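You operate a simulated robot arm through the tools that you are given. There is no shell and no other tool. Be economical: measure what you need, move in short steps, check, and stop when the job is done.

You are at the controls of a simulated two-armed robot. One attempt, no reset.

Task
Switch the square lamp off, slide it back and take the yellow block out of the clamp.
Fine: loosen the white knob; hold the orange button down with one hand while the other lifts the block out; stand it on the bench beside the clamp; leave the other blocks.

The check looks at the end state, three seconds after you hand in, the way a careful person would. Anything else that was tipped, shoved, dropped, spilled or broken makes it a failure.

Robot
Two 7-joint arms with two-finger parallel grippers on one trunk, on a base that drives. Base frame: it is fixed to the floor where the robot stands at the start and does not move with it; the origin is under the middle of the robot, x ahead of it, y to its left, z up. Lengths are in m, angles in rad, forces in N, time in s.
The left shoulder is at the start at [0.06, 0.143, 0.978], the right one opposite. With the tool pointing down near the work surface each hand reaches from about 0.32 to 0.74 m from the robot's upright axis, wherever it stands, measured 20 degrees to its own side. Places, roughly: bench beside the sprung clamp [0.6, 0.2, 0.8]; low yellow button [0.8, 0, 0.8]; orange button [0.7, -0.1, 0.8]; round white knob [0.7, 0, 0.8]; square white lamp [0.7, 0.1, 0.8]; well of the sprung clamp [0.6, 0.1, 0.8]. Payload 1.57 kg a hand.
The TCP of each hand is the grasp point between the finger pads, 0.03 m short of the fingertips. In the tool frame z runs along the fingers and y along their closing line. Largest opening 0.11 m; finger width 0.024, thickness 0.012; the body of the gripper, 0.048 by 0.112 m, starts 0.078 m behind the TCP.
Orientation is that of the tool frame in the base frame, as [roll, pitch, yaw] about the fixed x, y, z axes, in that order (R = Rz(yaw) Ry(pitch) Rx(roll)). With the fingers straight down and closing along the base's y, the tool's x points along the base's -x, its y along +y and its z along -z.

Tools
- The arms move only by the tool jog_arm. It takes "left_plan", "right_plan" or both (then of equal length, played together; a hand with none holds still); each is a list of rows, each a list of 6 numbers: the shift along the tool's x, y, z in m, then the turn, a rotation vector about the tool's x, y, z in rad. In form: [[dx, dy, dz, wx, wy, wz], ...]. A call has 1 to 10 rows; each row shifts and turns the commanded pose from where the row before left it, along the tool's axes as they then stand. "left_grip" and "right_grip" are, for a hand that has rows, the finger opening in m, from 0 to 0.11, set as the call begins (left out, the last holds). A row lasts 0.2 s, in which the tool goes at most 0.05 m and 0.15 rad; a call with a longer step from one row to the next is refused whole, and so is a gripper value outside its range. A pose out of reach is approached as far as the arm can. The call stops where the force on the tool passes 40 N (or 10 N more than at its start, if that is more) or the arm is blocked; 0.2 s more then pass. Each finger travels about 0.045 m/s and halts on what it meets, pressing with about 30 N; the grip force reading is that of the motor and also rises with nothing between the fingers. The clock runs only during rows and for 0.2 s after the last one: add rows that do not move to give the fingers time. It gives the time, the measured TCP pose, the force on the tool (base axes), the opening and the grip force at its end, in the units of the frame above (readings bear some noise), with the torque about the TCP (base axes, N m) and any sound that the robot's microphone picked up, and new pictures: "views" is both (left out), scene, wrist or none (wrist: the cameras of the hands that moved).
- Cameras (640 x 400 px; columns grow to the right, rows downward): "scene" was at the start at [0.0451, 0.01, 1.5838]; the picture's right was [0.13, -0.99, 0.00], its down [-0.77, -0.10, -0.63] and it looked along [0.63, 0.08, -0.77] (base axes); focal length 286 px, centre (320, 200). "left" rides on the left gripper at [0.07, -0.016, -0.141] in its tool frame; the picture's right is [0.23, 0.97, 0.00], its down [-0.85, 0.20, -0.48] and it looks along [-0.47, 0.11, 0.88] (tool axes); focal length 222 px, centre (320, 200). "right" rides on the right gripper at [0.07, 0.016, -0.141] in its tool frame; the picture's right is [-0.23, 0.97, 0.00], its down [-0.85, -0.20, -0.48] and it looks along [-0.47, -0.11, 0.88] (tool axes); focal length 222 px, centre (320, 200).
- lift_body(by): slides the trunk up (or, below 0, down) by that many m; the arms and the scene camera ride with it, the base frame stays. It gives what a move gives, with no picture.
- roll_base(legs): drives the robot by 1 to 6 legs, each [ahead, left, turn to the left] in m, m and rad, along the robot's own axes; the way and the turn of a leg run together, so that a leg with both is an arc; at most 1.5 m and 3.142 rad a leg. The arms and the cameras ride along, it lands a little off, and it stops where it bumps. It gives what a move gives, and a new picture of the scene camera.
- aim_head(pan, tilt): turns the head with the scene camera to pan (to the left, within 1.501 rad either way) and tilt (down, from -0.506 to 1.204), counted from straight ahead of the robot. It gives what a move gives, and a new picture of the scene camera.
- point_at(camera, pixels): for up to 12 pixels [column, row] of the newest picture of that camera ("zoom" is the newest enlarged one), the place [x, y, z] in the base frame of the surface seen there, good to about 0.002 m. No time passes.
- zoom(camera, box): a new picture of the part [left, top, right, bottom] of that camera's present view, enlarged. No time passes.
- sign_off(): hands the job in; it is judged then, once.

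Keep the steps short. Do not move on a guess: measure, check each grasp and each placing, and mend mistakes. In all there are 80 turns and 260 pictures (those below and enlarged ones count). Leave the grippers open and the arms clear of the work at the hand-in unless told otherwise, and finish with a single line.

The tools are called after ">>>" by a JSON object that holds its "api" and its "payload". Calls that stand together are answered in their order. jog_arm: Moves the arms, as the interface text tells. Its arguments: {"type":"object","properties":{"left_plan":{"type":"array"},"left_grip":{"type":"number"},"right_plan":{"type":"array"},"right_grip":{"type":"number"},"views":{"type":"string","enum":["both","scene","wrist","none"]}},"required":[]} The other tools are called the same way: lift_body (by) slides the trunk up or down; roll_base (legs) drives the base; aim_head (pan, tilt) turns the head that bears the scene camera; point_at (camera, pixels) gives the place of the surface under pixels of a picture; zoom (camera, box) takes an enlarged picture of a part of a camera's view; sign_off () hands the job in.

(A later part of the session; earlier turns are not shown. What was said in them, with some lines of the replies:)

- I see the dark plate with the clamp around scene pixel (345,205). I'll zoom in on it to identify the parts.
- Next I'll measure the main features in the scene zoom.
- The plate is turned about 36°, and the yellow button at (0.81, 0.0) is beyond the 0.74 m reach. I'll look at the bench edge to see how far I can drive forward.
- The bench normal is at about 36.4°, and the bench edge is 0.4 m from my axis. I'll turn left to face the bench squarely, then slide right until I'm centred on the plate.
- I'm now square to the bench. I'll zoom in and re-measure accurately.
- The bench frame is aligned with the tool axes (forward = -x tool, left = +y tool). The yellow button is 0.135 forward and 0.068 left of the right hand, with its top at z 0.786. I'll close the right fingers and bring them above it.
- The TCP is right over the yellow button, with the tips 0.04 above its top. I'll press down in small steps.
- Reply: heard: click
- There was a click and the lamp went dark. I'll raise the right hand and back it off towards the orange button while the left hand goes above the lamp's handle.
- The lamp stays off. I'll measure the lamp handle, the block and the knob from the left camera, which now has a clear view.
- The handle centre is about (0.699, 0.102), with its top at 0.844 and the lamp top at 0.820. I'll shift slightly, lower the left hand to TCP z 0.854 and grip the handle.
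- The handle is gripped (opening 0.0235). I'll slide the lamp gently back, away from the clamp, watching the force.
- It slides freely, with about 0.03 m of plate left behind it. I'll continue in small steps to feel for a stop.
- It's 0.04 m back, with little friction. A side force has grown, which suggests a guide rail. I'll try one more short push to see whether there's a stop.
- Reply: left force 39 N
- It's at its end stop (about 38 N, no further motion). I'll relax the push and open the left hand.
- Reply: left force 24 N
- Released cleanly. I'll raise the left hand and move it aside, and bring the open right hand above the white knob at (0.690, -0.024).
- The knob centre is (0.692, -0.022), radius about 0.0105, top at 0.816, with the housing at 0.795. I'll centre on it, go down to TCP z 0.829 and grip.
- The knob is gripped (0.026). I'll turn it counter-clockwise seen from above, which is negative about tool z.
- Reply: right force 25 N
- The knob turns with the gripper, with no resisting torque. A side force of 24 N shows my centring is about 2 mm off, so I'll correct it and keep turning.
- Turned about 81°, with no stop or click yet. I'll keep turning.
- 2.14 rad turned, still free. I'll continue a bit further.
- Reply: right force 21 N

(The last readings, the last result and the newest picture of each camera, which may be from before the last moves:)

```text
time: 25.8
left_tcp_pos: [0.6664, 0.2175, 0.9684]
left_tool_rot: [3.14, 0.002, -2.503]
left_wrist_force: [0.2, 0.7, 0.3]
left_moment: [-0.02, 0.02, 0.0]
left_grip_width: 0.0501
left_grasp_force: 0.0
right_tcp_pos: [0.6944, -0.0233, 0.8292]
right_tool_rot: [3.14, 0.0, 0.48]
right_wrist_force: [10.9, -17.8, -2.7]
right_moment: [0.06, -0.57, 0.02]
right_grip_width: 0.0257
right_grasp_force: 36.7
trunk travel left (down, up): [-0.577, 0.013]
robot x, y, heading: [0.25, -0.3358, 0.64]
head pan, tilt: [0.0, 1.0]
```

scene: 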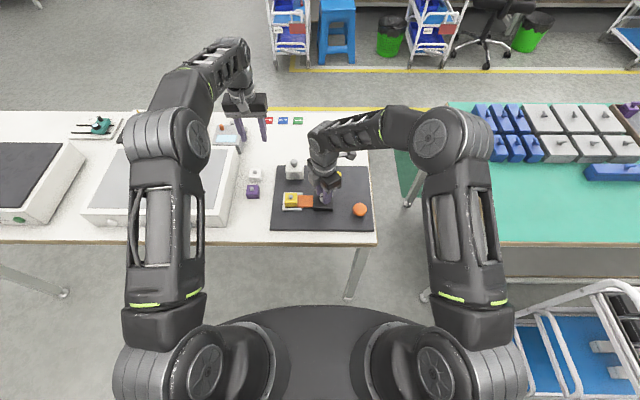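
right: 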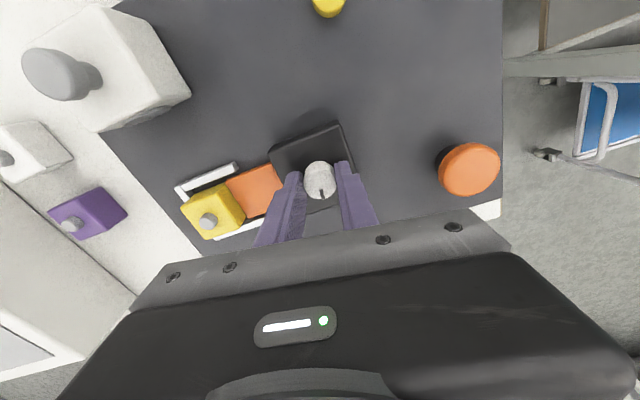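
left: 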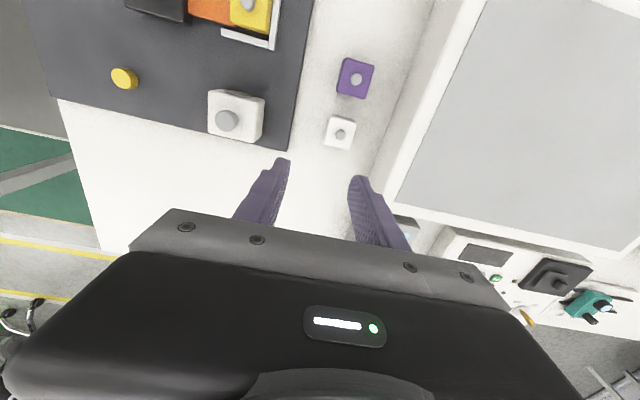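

3 rad turned. One more stretch to find out whether it has an end stop.

>>> {"api": "jog_arm", "payload": {"right_plan": [[0, 0, 0, 0, 0, -0.12], [0, 0, 0, 0, 0, -0.12], [0, 0, 0, 0, 0, -0.12], [0, 0, 0, 0, 0, -0.12], [0, 0, 0, 0, 0, -0.12]], "views": "wrist"}}

```text
time: 27.0
left_tcp_pos: [0.6659, 0.2171, 0.9679]
left_tool_rot: [3.14, -0.001, -2.501]
left_wrist_force: [0.6, 1.0, 0.1]
left_moment: [-0.01, 0.0, 0.0]
left_grip_width: 0.0504
left_grasp_force: 0.2
right_tcp_pos: [0.695, -0.0227, 0.8286]
right_tool_rot: [-3.141, -0.001, 1.081]
right_wrist_force: [10.4, -12.7, -3.3]
right_moment: [-0.16, -0.26, -0.36]
right_grip_width: 0.0254
right_grasp_force: 36.5
trunk travel left (down, up): [-0.577, 0.013]
robot x, y, heading: [0.2469, -0.3393, 0.64]
head pan, tilt: [0.0, 1.0]
```

right: 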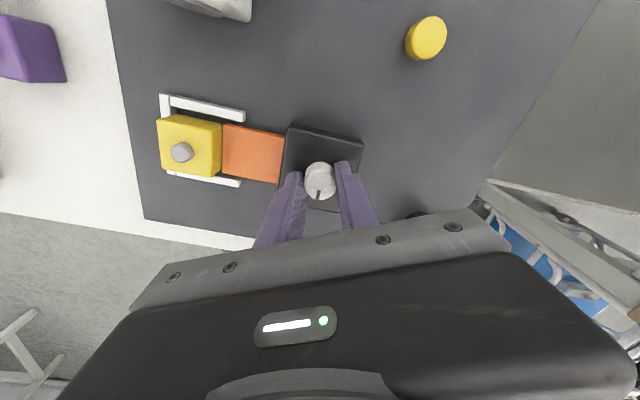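

The torque has risen to 0.36 N·m and the indicator lags the fingers, so the knob is at its loosened end stop (about 200°). I'll release it and rise.

>>> {"api": "jog_arm", "payload": {"right_plan": [[0, 0, 0, 0, 0, 0], [0, 0, 0, 0, 0, 0], [0, 0, 0, 0, 0, 0], [0, 0, -0.03, 0, 0, 0], [0, 0, -0.04, 0, 0, 0], [0, 0, -0.03, 0, 0, 0]], "right_grip": 0.05, "views": "wrist"}}

>>> {"api": "zoom", "payload": {"camera": "scene", "box": [264, 160, 384, 235]}}

>>> {"api": "point_at", "payload": {"camera": "zoom", "pixels": [[514, 232], [512, 262], [480, 262], [546, 262], [512, 290], [512, 250]]}}

```text
time: 28.4
left_tcp_pos: [0.6653, 0.2199, 0.9695]
left_tool_rot: [3.141, 0.002, -2.501]
left_wrist_force: [-0.4, 0.4, -0.7]
left_moment: [-0.01, -0.02, -0.01]
left_grip_width: 0.05
left_grasp_force: 0.1
right_tcp_pos: [0.6921, -0.0242, 0.9316]
right_tool_rot: [-3.141, 0.0, 1.08]
right_wrist_force: [-1.2, 0.7, -0.2]
right_moment: [-0.01, 0.0, -0.02]
right_grip_width: 0.0501
right_grasp_force: 0.0
trunk travel left (down, up): [-0.577, 0.013]
robot x, y, heading: [0.2472, -0.3361, 0.635]
head pan, tilt: [0.0, 1.0]
```

right: 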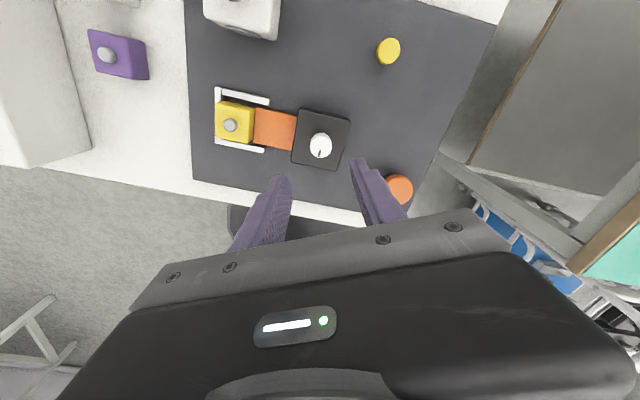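

```text
5.33 times, centred on (324, 198) of scene
```

zoom: 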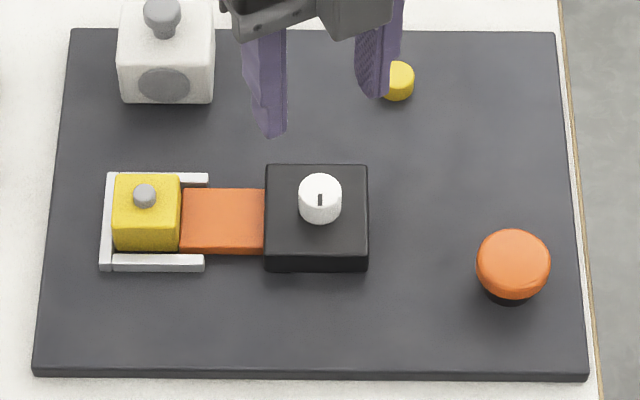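

```text
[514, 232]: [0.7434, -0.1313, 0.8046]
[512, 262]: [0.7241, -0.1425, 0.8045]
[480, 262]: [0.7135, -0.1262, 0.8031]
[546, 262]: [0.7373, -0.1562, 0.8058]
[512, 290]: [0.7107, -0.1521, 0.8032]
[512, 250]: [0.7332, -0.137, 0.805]
```

The knob indicator now points the other way. The orange button centre is (0.7255, -0.1415), top at 0.804. I'll move the right hand over it with the fingers closed.

>>> {"api": "jog_arm", "payload": {"right_plan": [[-0.0293, 0.0282, 0, 0, 0, 0], [-0.0293, 0.0282, 0, 0, 0, 0], [-0.0293, 0.0282, 0, 0, 0, 0], [0, 0, 0.04, 0, 0, 0], [0, 0, 0.03, 0, 0, 0], [0, 0, 0, 0, 0, 0]], "right_grip": 0}}

>>> {"api": "zoom", "payload": {"camera": "left", "box": [100, 0, 420, 200]}}

```text
time: 29.8
left_tcp_pos: [0.6652, 0.2191, 0.9687]
left_tool_rot: [-3.141, 0.0, -2.501]
left_wrist_force: [-0.1, -0.8, 0.2]
left_moment: [0.0, 0.02, 0.01]
left_grip_width: 0.05
left_grasp_force: 0.1
right_tcp_pos: [0.7239, -0.1404, 0.8602]
right_tool_rot: [3.141, -0.001, 1.079]
right_wrist_force: [-0.4, 0.6, 0.0]
right_moment: [0.0, -0.02, -0.02]
right_grip_width: 0.0
right_grasp_force: 21.3
trunk travel left (down, up): [-0.577, 0.013]
robot x, y, heading: [0.25, -0.3383, 0.639]
head pan, tilt: [0.0, 1.0]
```

scene: 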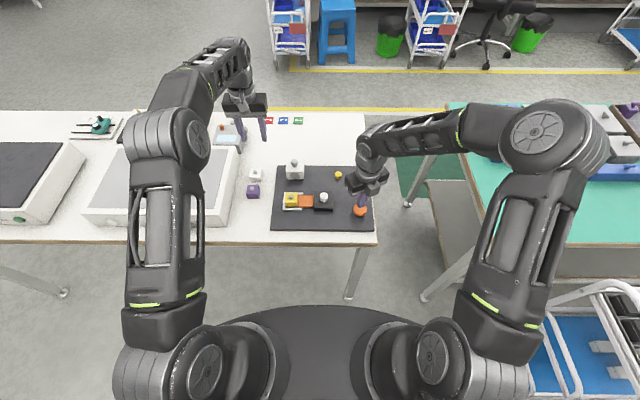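
right: 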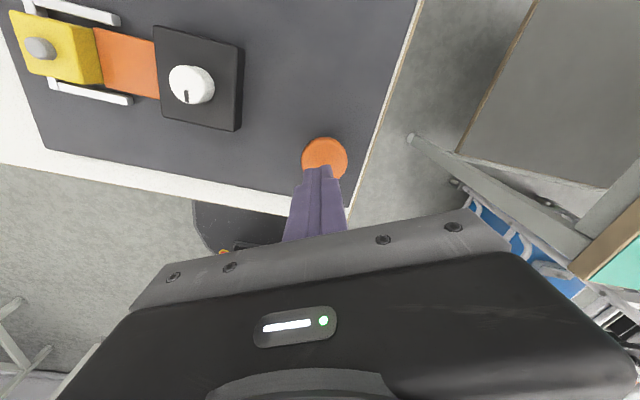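

```text
2.00 times, centred on (260, 100) of left
```

zoom: 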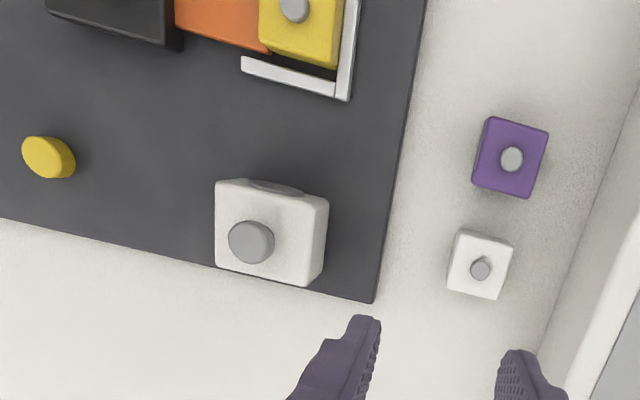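

The right hand is over the orange button. Next the left hand goes above the yellow block for an accurate measurement.

>>> {"api": "jog_arm", "payload": {"left_plan": [[0.0305, -0.0263, 0, 0, 0, 0], [0.0305, -0.0263, 0, 0, 0, 0], [0.0305, -0.0263, 0, 0, 0, 0], [0.0305, -0.0263, 0, 0, 0, 0], [0, 0, 0.03, 0, 0, 0], [0, 0, 0.03, 0, 0, 0]], "left_grip": 0.07, "views": "wrist"}}

>>> {"api": "zoom", "payload": {"camera": "left", "box": [220, 80, 420, 220]}}

```text
time: 31.2
left_tcp_pos: [0.627, 0.0592, 0.9084]
left_tool_rot: [-3.141, 0.001, -2.5]
left_wrist_force: [0.1, 0.9, 0.2]
left_moment: [0.02, -0.01, -0.01]
left_grip_width: 0.0699
left_grasp_force: 0.0
right_tcp_pos: [0.7249, -0.1405, 0.8615]
right_tool_rot: [3.141, 0.001, 1.082]
right_wrist_force: [0.5, 0.7, 0.1]
right_moment: [0.0, 0.0, -0.02]
right_grip_width: 0.0
right_grasp_force: 21.4
trunk travel left (down, up): [-0.577, 0.013]
robot x, y, heading: [0.2499, -0.3392, 0.638]
head pan, tilt: [0.0, 1.0]
```

left: 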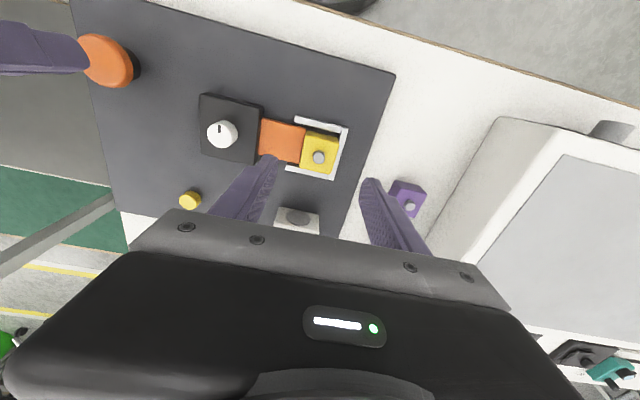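

```text
2.86 times, centred on (320, 150) of left
```

zoom: 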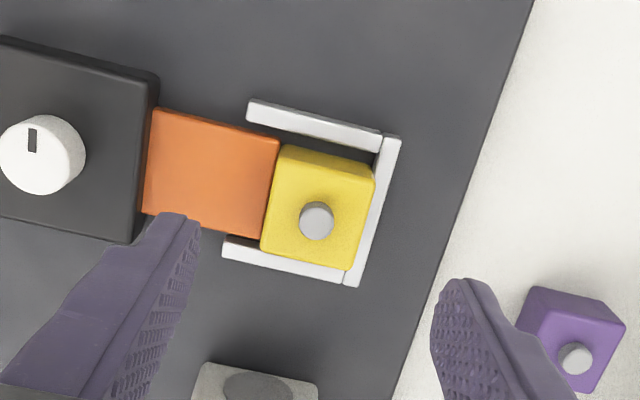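

>>> {"api": "point_at", "payload": {"camera": "zoom", "pixels": [[317, 218], [282, 175], [368, 195], [265, 248], [348, 262], [317, 190], [385, 205], [300, 262], [220, 170], [320, 125], [270, 210], [360, 228]]}}

```text
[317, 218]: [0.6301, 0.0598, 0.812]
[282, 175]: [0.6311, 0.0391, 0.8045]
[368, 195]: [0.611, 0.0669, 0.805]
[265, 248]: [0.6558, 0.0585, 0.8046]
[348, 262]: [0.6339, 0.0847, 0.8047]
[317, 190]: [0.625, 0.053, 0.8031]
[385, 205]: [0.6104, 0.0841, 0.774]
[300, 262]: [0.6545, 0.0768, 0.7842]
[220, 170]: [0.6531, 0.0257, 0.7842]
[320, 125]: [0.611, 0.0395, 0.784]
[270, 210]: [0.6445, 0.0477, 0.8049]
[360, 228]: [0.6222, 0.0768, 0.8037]
```

The block's top is at 0.8045, centred on (0.632, 0.0615) and about 0.034 wide; the walls and jaw are at 0.784. I'll lower the open left fingers around it with tips at about 0.789, clear of the walls.

>>> {"api": "jog_arm", "payload": {"left_plan": [[-0.005, -0.001, 0.02, 0, 0, 0], [0, 0, 0.03, 0, 0, 0], [0, 0, 0.025, 0, 0, 0], [0, 0, 0.013, 0, 0, 0]], "views": "wrist"}}

>>> {"api": "zoom", "payload": {"camera": "scene", "box": [264, 160, 384, 235]}}

```text
time: 32.2
left_tcp_pos: [0.6334, 0.0633, 0.8221]
left_tool_rot: [3.142, 0.0, -2.5]
left_wrist_force: [0.2, -0.5, -0.1]
left_moment: [0.02, -0.01, -0.01]
left_grip_width: 0.0699
left_grasp_force: 0.0
right_tcp_pos: [0.7242, -0.1392, 0.8599]
right_tool_rot: [-3.141, 0.0, 1.08]
right_wrist_force: [0.2, -0.1, 0.5]
right_moment: [0.0, 0.0, -0.01]
right_grip_width: 0.0
right_grasp_force: 21.0
trunk travel left (down, up): [-0.577, 0.013]
robot x, y, heading: [0.2488, -0.3394, 0.64]
head pan, tilt: [0.0, 1.0]
```

left: 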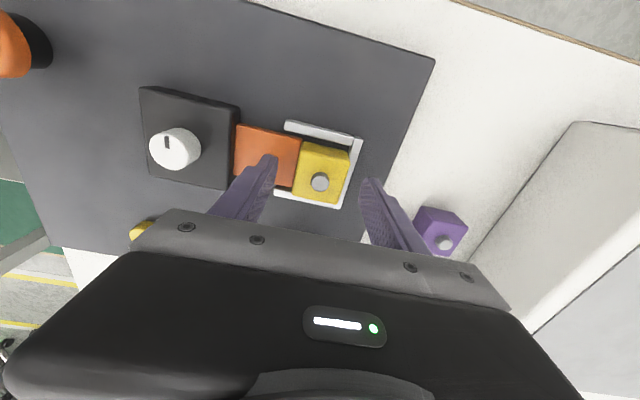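

```text
5.33 times, centred on (324, 198) of scene
```

zoom: 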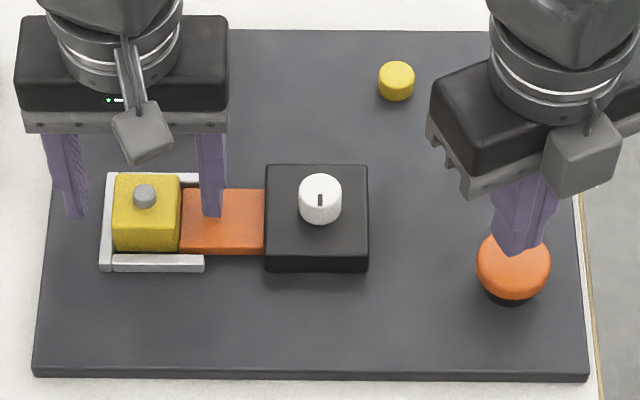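

Well placed. Now I'll press the orange button slowly with the right hand: 0.024 down to contact, then small steps.

>>> {"api": "jog_arm", "payload": {"right_plan": [[0, 0, 0.012, 0, 0, 0], [0, 0, 0.012, 0, 0, 0], [0, 0, 0.003, 0, 0, 0], [0, 0, 0.003, 0, 0, 0], [0, 0, 0.002, 0, 0, 0]], "views": "none"}}

>>> {"api": "zoom", "payload": {"camera": "scene", "box": [264, 160, 384, 235]}}

```text
time: 33.4
left_tcp_pos: [0.6333, 0.064, 0.8223]
left_tool_rot: [3.14, 0.0, -2.501]
left_wrist_force: [-0.1, -0.2, -0.2]
left_moment: [0.01, -0.03, 0.02]
left_grip_width: 0.0699
left_grasp_force: 0.0
right_tcp_pos: [0.7267, -0.1399, 0.8295]
right_tool_rot: [-3.141, 0.001, 1.079]
right_wrist_force: [-5.1, -2.9, 7.8]
right_moment: [-0.08, 0.16, -0.01]
right_grip_width: 0.0002
right_grasp_force: 21.0
trunk travel left (down, up): [-0.577, 0.013]
robot x, y, heading: [0.251, -0.3357, 0.637]
head pan, tilt: [0.0, 1.0]
```

```text
5.33 times, centred on (324, 198) of scene
```

zoom: 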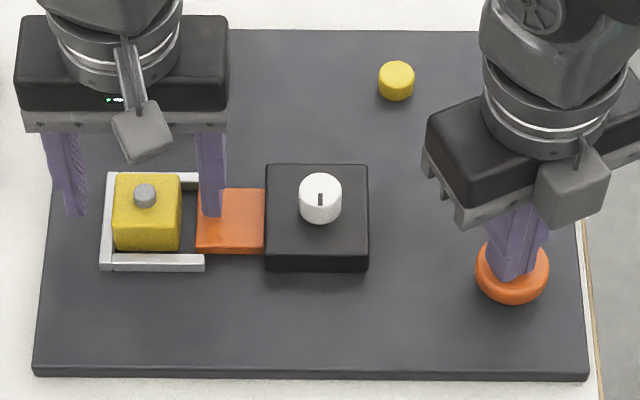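

The jaw has drawn back from the block. I'll press a little deeper for margin while the left hand drops 3 mm and closes on the block.

>>> {"api": "jog_arm", "payload": {"right_plan": [[0, 0, 0.002, 0, 0, 0], [0, 0, 0.001, 0, 0, 0], [0, 0, 0, 0, 0, 0], [0, 0, 0, 0, 0, 0], [0, 0, 0, 0, 0, 0], [0, 0, 0, 0, 0, 0]], "left_plan": [[0, 0, 0.003, 0, 0, 0], [0, 0, 0, 0, 0, 0], [0, 0, 0, 0, 0, 0], [0, 0, 0, 0, 0, 0], [0, 0, 0, 0, 0, 0], [0, 0, 0, 0, 0, 0]], "left_grip": 0.02, "views": "wrist"}}

>>> {"api": "zoom", "payload": {"camera": "scene", "box": [264, 160, 384, 235]}}

```text
time: 34.8
left_tcp_pos: [0.6345, 0.0633, 0.818]
left_tool_rot: [-3.141, 0.002, -2.503]
left_wrist_force: [3.3, -4.0, 2.6]
left_moment: [-0.12, -0.09, -0.14]
left_grip_width: 0.0391
left_grasp_force: 30.1
right_tcp_pos: [0.7263, -0.1402, 0.8266]
right_tool_rot: [-3.14, -0.002, 1.081]
right_wrist_force: [-2.8, 4.0, 8.6]
right_moment: [0.11, 0.14, 0.03]
right_grip_width: 0.0
right_grasp_force: 20.8
trunk travel left (down, up): [-0.577, 0.013]
robot x, y, heading: [0.2468, -0.338, 0.638]
head pan, tilt: [0.0, 1.0]
```

right: 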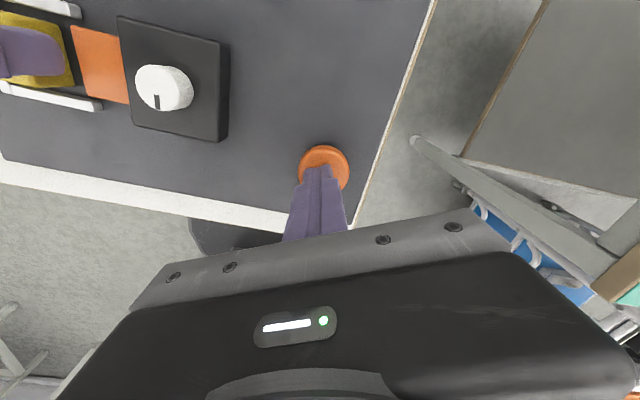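
left: 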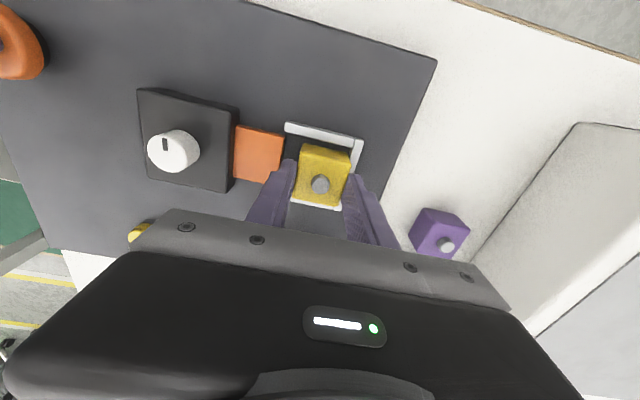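

```text
5.33 times, centred on (324, 198) of scene
```

zoom: 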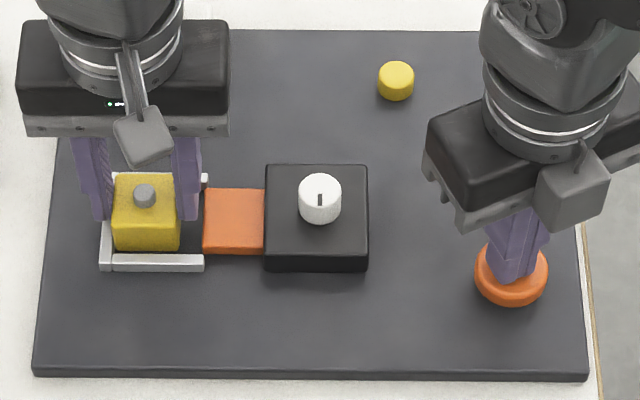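

The block is gripped and the jaw is clear of it. I'll lift straight up with the left while the right keeps the button down.

>>> {"api": "jog_arm", "payload": {"left_plan": [[0, 0, -0.005, 0, 0, 0], [0, 0, -0.01, 0, 0, 0], [0, 0, -0.015, 0, 0, 0], [0, 0, -0.02, 0, 0, 0], [0, 0, -0.02, 0, 0, 0]], "views": "wrist"}}

>>> {"api": "zoom", "payload": {"camera": "scene", "box": [224, 135, 384, 235]}}

```text
time: 36.0
left_tcp_pos: [0.6317, 0.0624, 0.8883]
left_tool_rot: [-3.14, 0.003, -2.501]
left_wrist_force: [0.0, 0.1, -0.3]
left_moment: [-0.01, 0.01, 0.0]
left_grip_width: 0.039
left_grasp_force: 30.4
right_tcp_pos: [0.7266, -0.1396, 0.8259]
right_tool_rot: [3.141, -0.002, 1.081]
right_wrist_force: [-0.7, 1.6, 9.3]
right_moment: [0.03, 0.07, 0.08]
right_grip_width: 0.0
right_grasp_force: 21.0
trunk travel left (down, up): [-0.577, 0.013]
robot x, y, heading: [0.2504, -0.34, 0.642]
head pan, tilt: [0.0, 1.0]
```

left: 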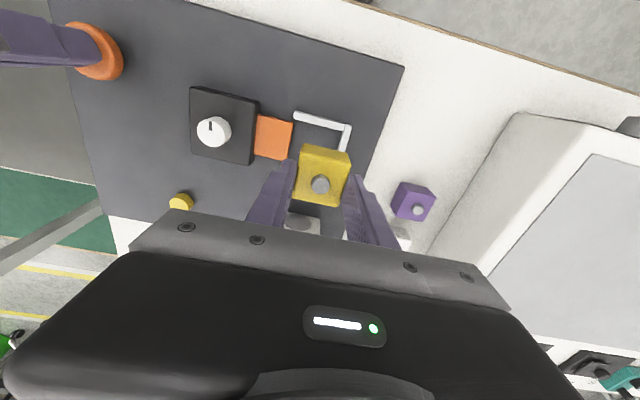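

```text
4.00 times, centred on (304, 185) of scene
```

zoom: 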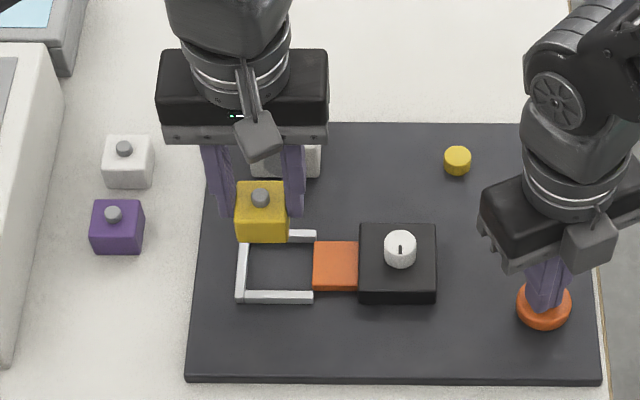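

The block is out and the well is empty. I'll measure the free bench left of the plate, and release the orange button with the right hand.

>>> {"api": "point_at", "payload": {"camera": "zoom", "pixels": [[130, 320], [150, 300], [105, 320], [188, 330], [40, 290], [20, 340], [115, 250], [112, 212], [125, 148], [260, 270], [145, 340]]}}

>>> {"api": "jog_arm", "payload": {"right_plan": [[0, 0, -0.01, 0, 0, 0], [0, 0, -0.03, 0, 0, 0], [0, 0, -0.04, 0, 0, 0], [0, 0, -0.04, 0, 0, 0], [0, 0, 0, 0, 0, 0]], "right_grip": 0.05, "views": "scene"}}

```text
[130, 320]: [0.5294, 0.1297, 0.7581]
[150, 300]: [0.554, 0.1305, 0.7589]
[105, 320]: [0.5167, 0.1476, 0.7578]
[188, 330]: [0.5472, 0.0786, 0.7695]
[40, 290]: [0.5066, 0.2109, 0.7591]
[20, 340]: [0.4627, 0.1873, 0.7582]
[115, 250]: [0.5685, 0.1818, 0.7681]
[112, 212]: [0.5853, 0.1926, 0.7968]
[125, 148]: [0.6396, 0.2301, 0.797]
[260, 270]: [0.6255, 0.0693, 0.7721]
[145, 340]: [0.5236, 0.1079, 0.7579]
```

```text
time: 37.2
left_tcp_pos: [0.6319, 0.0625, 0.8885]
left_tool_rot: [3.141, -0.001, -2.501]
left_wrist_force: [-0.2, -0.5, -1.0]
left_moment: [0.02, -0.02, 0.0]
left_grip_width: 0.0391
left_grasp_force: 29.9
right_tcp_pos: [0.7268, -0.1411, 0.9468]
right_tool_rot: [-3.141, 0.001, 1.08]
right_wrist_force: [-0.2, 0.1, -0.1]
right_moment: [0.01, -0.01, -0.02]
right_grip_width: 0.0501
right_grasp_force: 0.1
trunk travel left (down, up): [-0.577, 0.013]
robot x, y, heading: [0.2491, -0.3361, 0.639]
head pan, tilt: [0.0, 1.0]
```

scene: 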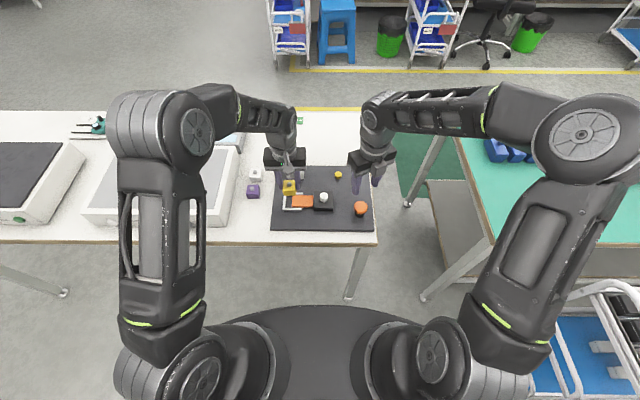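

The right hand is clear. The free spot is about (0.539, 0.136), between the plate edge and in front of the purple block. I'll carry the block there (0.031 towards me, 0.115 left), then lower partway.

>>> {"api": "jog_arm", "payload": {"left_plan": [[0, 0, -0.01, 0, 0, 0], [0.0103, 0.0383, 0, 0, 0, 0], [0.0103, 0.0383, 0, 0, 0, 0], [0.0103, 0.0383, 0, 0, 0, 0], [0, 0, 0.04, 0, 0, 0], [0, 0, 0.03, 0, 0, 0]], "views": "wrist"}}

>>> {"api": "zoom", "payload": {"camera": "scene", "box": [224, 150, 384, 250]}}

```text
time: 38.6
left_tcp_pos: [0.5422, 0.1391, 0.8282]
left_tool_rot: [-3.141, 0.002, -2.501]
left_wrist_force: [0.1, 0.2, -0.6]
left_moment: [-0.01, 0.02, -0.01]
left_grip_width: 0.039
left_grasp_force: 29.3
right_tcp_pos: [0.726, -0.14, 0.9458]
right_tool_rot: [3.141, 0.0, 1.081]
right_wrist_force: [-0.5, 0.1, -0.1]
right_moment: [-0.01, -0.02, -0.03]
right_grip_width: 0.0502
right_grasp_force: 0.1
trunk travel left (down, up): [-0.577, 0.013]
robot x, y, heading: [0.2497, -0.3415, 0.641]
head pan, tilt: [0.0, 1.0]
```

left: 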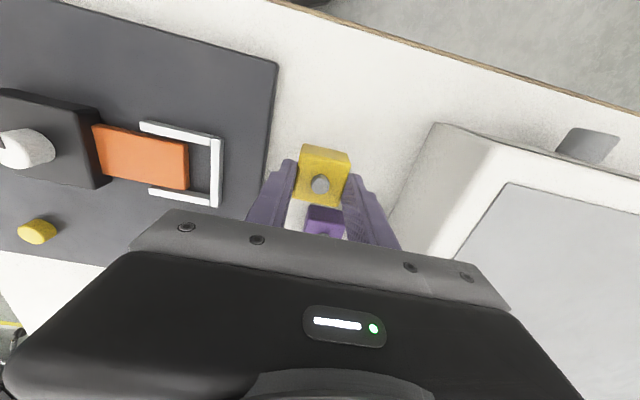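

```text
4.00 times, centred on (304, 200) of scene
```

zoom: 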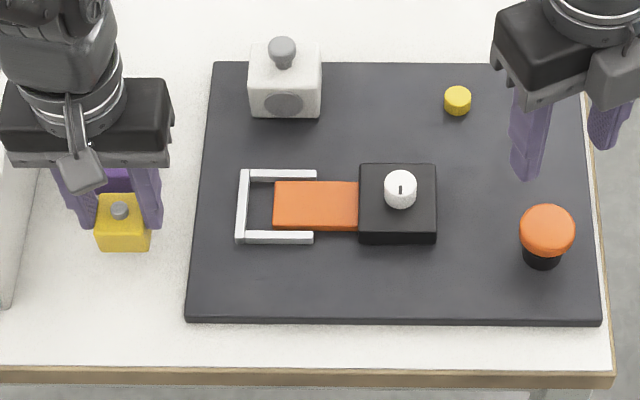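

The spot is clear. The block's bottom should be about 0.024 above the bench, so I'll lower it and feel for contact.

>>> {"api": "jog_arm", "payload": {"left_plan": [[0, 0, 0.012, 0, 0, 0], [0, 0, 0.007, 0, 0, 0], [0, 0, 0.002, 0, 0, 0], [0, 0, 0.002, 0, 0, 0], [0, 0, 0.001, 0, 0, 0]], "views": "none"}}

>>> {"api": "zoom", "payload": {"camera": "scene", "box": [224, 175, 304, 225]}}

```text
time: 39.8
left_tcp_pos: [0.5397, 0.1378, 0.8053]
left_tool_rot: [-3.141, 0.003, -2.501]
left_wrist_force: [-1.1, 0.8, 6.8]
left_moment: [0.01, 0.08, -0.05]
left_grip_width: 0.039
left_grasp_force: 30.2
right_tcp_pos: [0.7254, -0.141, 0.945]
right_tool_rot: [3.141, 0.0, 1.081]
right_wrist_force: [0.1, -0.4, 0.0]
right_moment: [-0.03, 0.0, -0.04]
right_grip_width: 0.0501
right_grasp_force: 0.1
trunk travel left (down, up): [-0.577, 0.013]
robot x, y, heading: [0.2505, -0.3396, 0.637]
head pan, tilt: [0.0, 1.0]
```

```text
8.00 times, centred on (264, 200) of scene
```

zoom: 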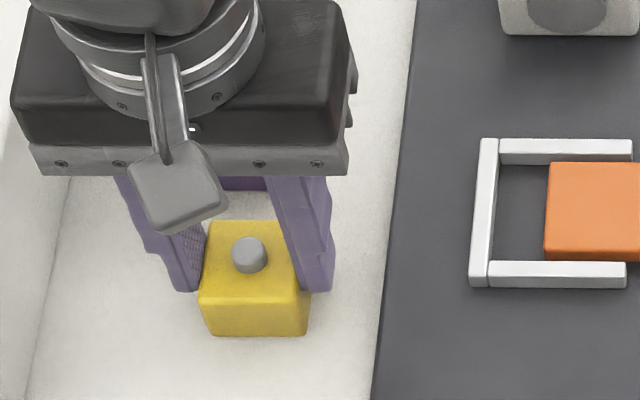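

It's on the bench (6.8 N). I'll open just enough and lift straight up.

>>> {"api": "jog_arm", "payload": {"left_plan": [[0, 0, 0, 0, 0, 0], [0, 0, 0, 0, 0, 0], [0, 0, 0, 0, 0, 0], [0, 0, -0.015, 0, 0, 0], [0, 0, -0.03, 0, 0, 0], [0, 0, -0.04, 0, 0, 0], [0, 0, -0.04, 0, 0, 0], [0, 0, -0.04, 0, 0, 0]], "left_grip": 0.06, "views": "wrist"}}

>>> {"api": "zoom", "payload": {"camera": "scene", "box": [224, 150, 384, 250]}}

```text
time: 41.6
left_tcp_pos: [0.5402, 0.1314, 0.9696]
left_tool_rot: [-3.141, 0.0, -2.503]
left_wrist_force: [-0.2, 0.0, 0.6]
left_moment: [0.04, 0.01, -0.04]
left_grip_width: 0.06
left_grasp_force: 0.1
right_tcp_pos: [0.7248, -0.1409, 0.9456]
right_tool_rot: [-3.141, 0.0, 1.081]
right_wrist_force: [-0.2, 0.0, -0.1]
right_moment: [-0.01, 0.01, -0.02]
right_grip_width: 0.0503
right_grasp_force: 0.1
trunk travel left (down, up): [-0.577, 0.013]
robot x, y, heading: [0.2486, -0.3382, 0.637]
head pan, tilt: [0.0, 1.0]
```

left: 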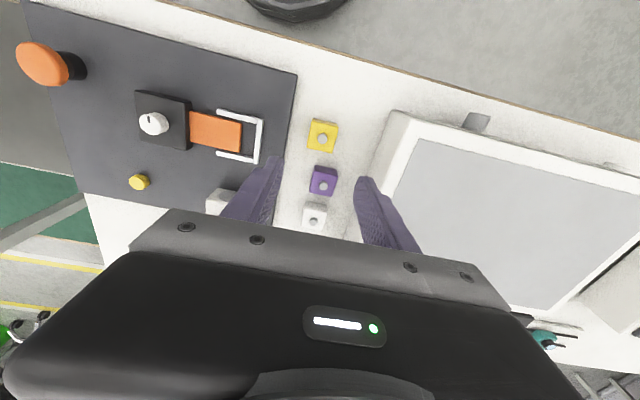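

```text
4.00 times, centred on (304, 200) of scene
```

zoom: 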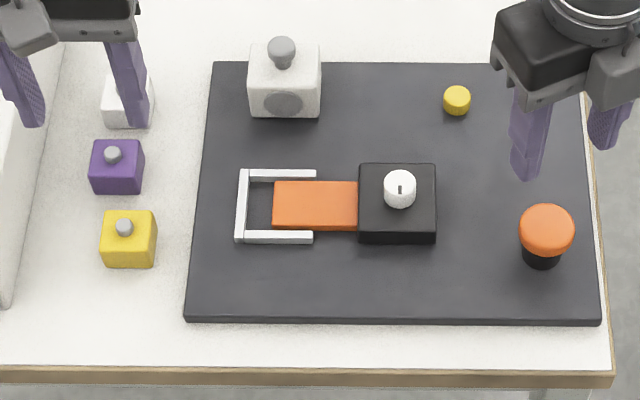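

The yellow block stands upright on the bench, the lamp is off and slid back, and the other blocks are untouched. I'll raise both open hands clear and take a last look.

>>> {"api": "jog_arm", "payload": {"left_plan": [[0, 0, -0.045, 0, 0, 0], [0, 0, -0.045, 0, 0, 0], [0, 0, -0.045, 0, 0, 0], [0, 0, 0, 0, 0, 0], [0, 0, 0, 0, 0, 0]], "right_plan": [[0, 0, -0.045, 0, 0, 0], [0, 0, -0.045, 0, 0, 0], [0, 0, -0.045, 0, 0, 0], [0, 0, 0, 0, 0, 0], [0, 0, 0, 0, 0, 0]], "left_grip": 0.11, "right_grip": 0.11, "views": "scene"}}

>>> {"api": "zoom", "payload": {"camera": "scene", "box": [224, 150, 384, 250]}}

```text
time: 42.8
left_tcp_pos: [0.5397, 0.1367, 1.1066]
left_tool_rot: [3.141, 0.001, -2.503]
left_wrist_force: [0.9, -1.0, 0.7]
left_moment: [0.02, -0.01, -0.04]
left_grip_width: 0.11
left_grasp_force: 0.0
right_tcp_pos: [0.7222, -0.139, 1.0775]
right_tool_rot: [3.14, -0.001, 1.08]
right_wrist_force: [-0.6, -0.2, -0.6]
right_moment: [-0.02, -0.02, 0.03]
right_grip_width: 0.1103
right_grasp_force: 0.1
trunk travel left (down, up): [-0.577, 0.013]
robot x, y, heading: [0.2486, -0.3417, 0.634]
head pan, tilt: [0.0, 1.0]
```

scene: 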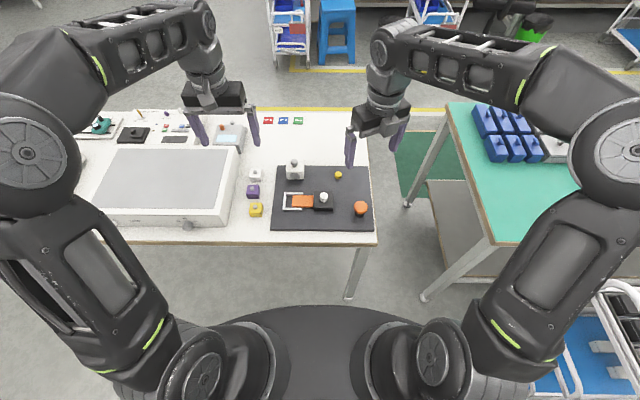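

```text
4.00 times, centred on (304, 200) of scene
```

zoom: 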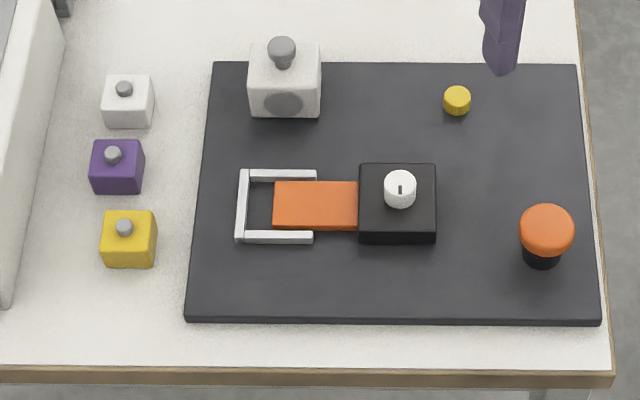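

Everything is in its end state and both hands are open and clear, so I'm handing in.

>>> {"api": "sign_off", "payload": {}}

```text
The job is handed in.
```

The lamp is off and slid back to its stop, the white knob is loosened, and the yellow block stands on the bench beside the clamp with the other blocks untouched.
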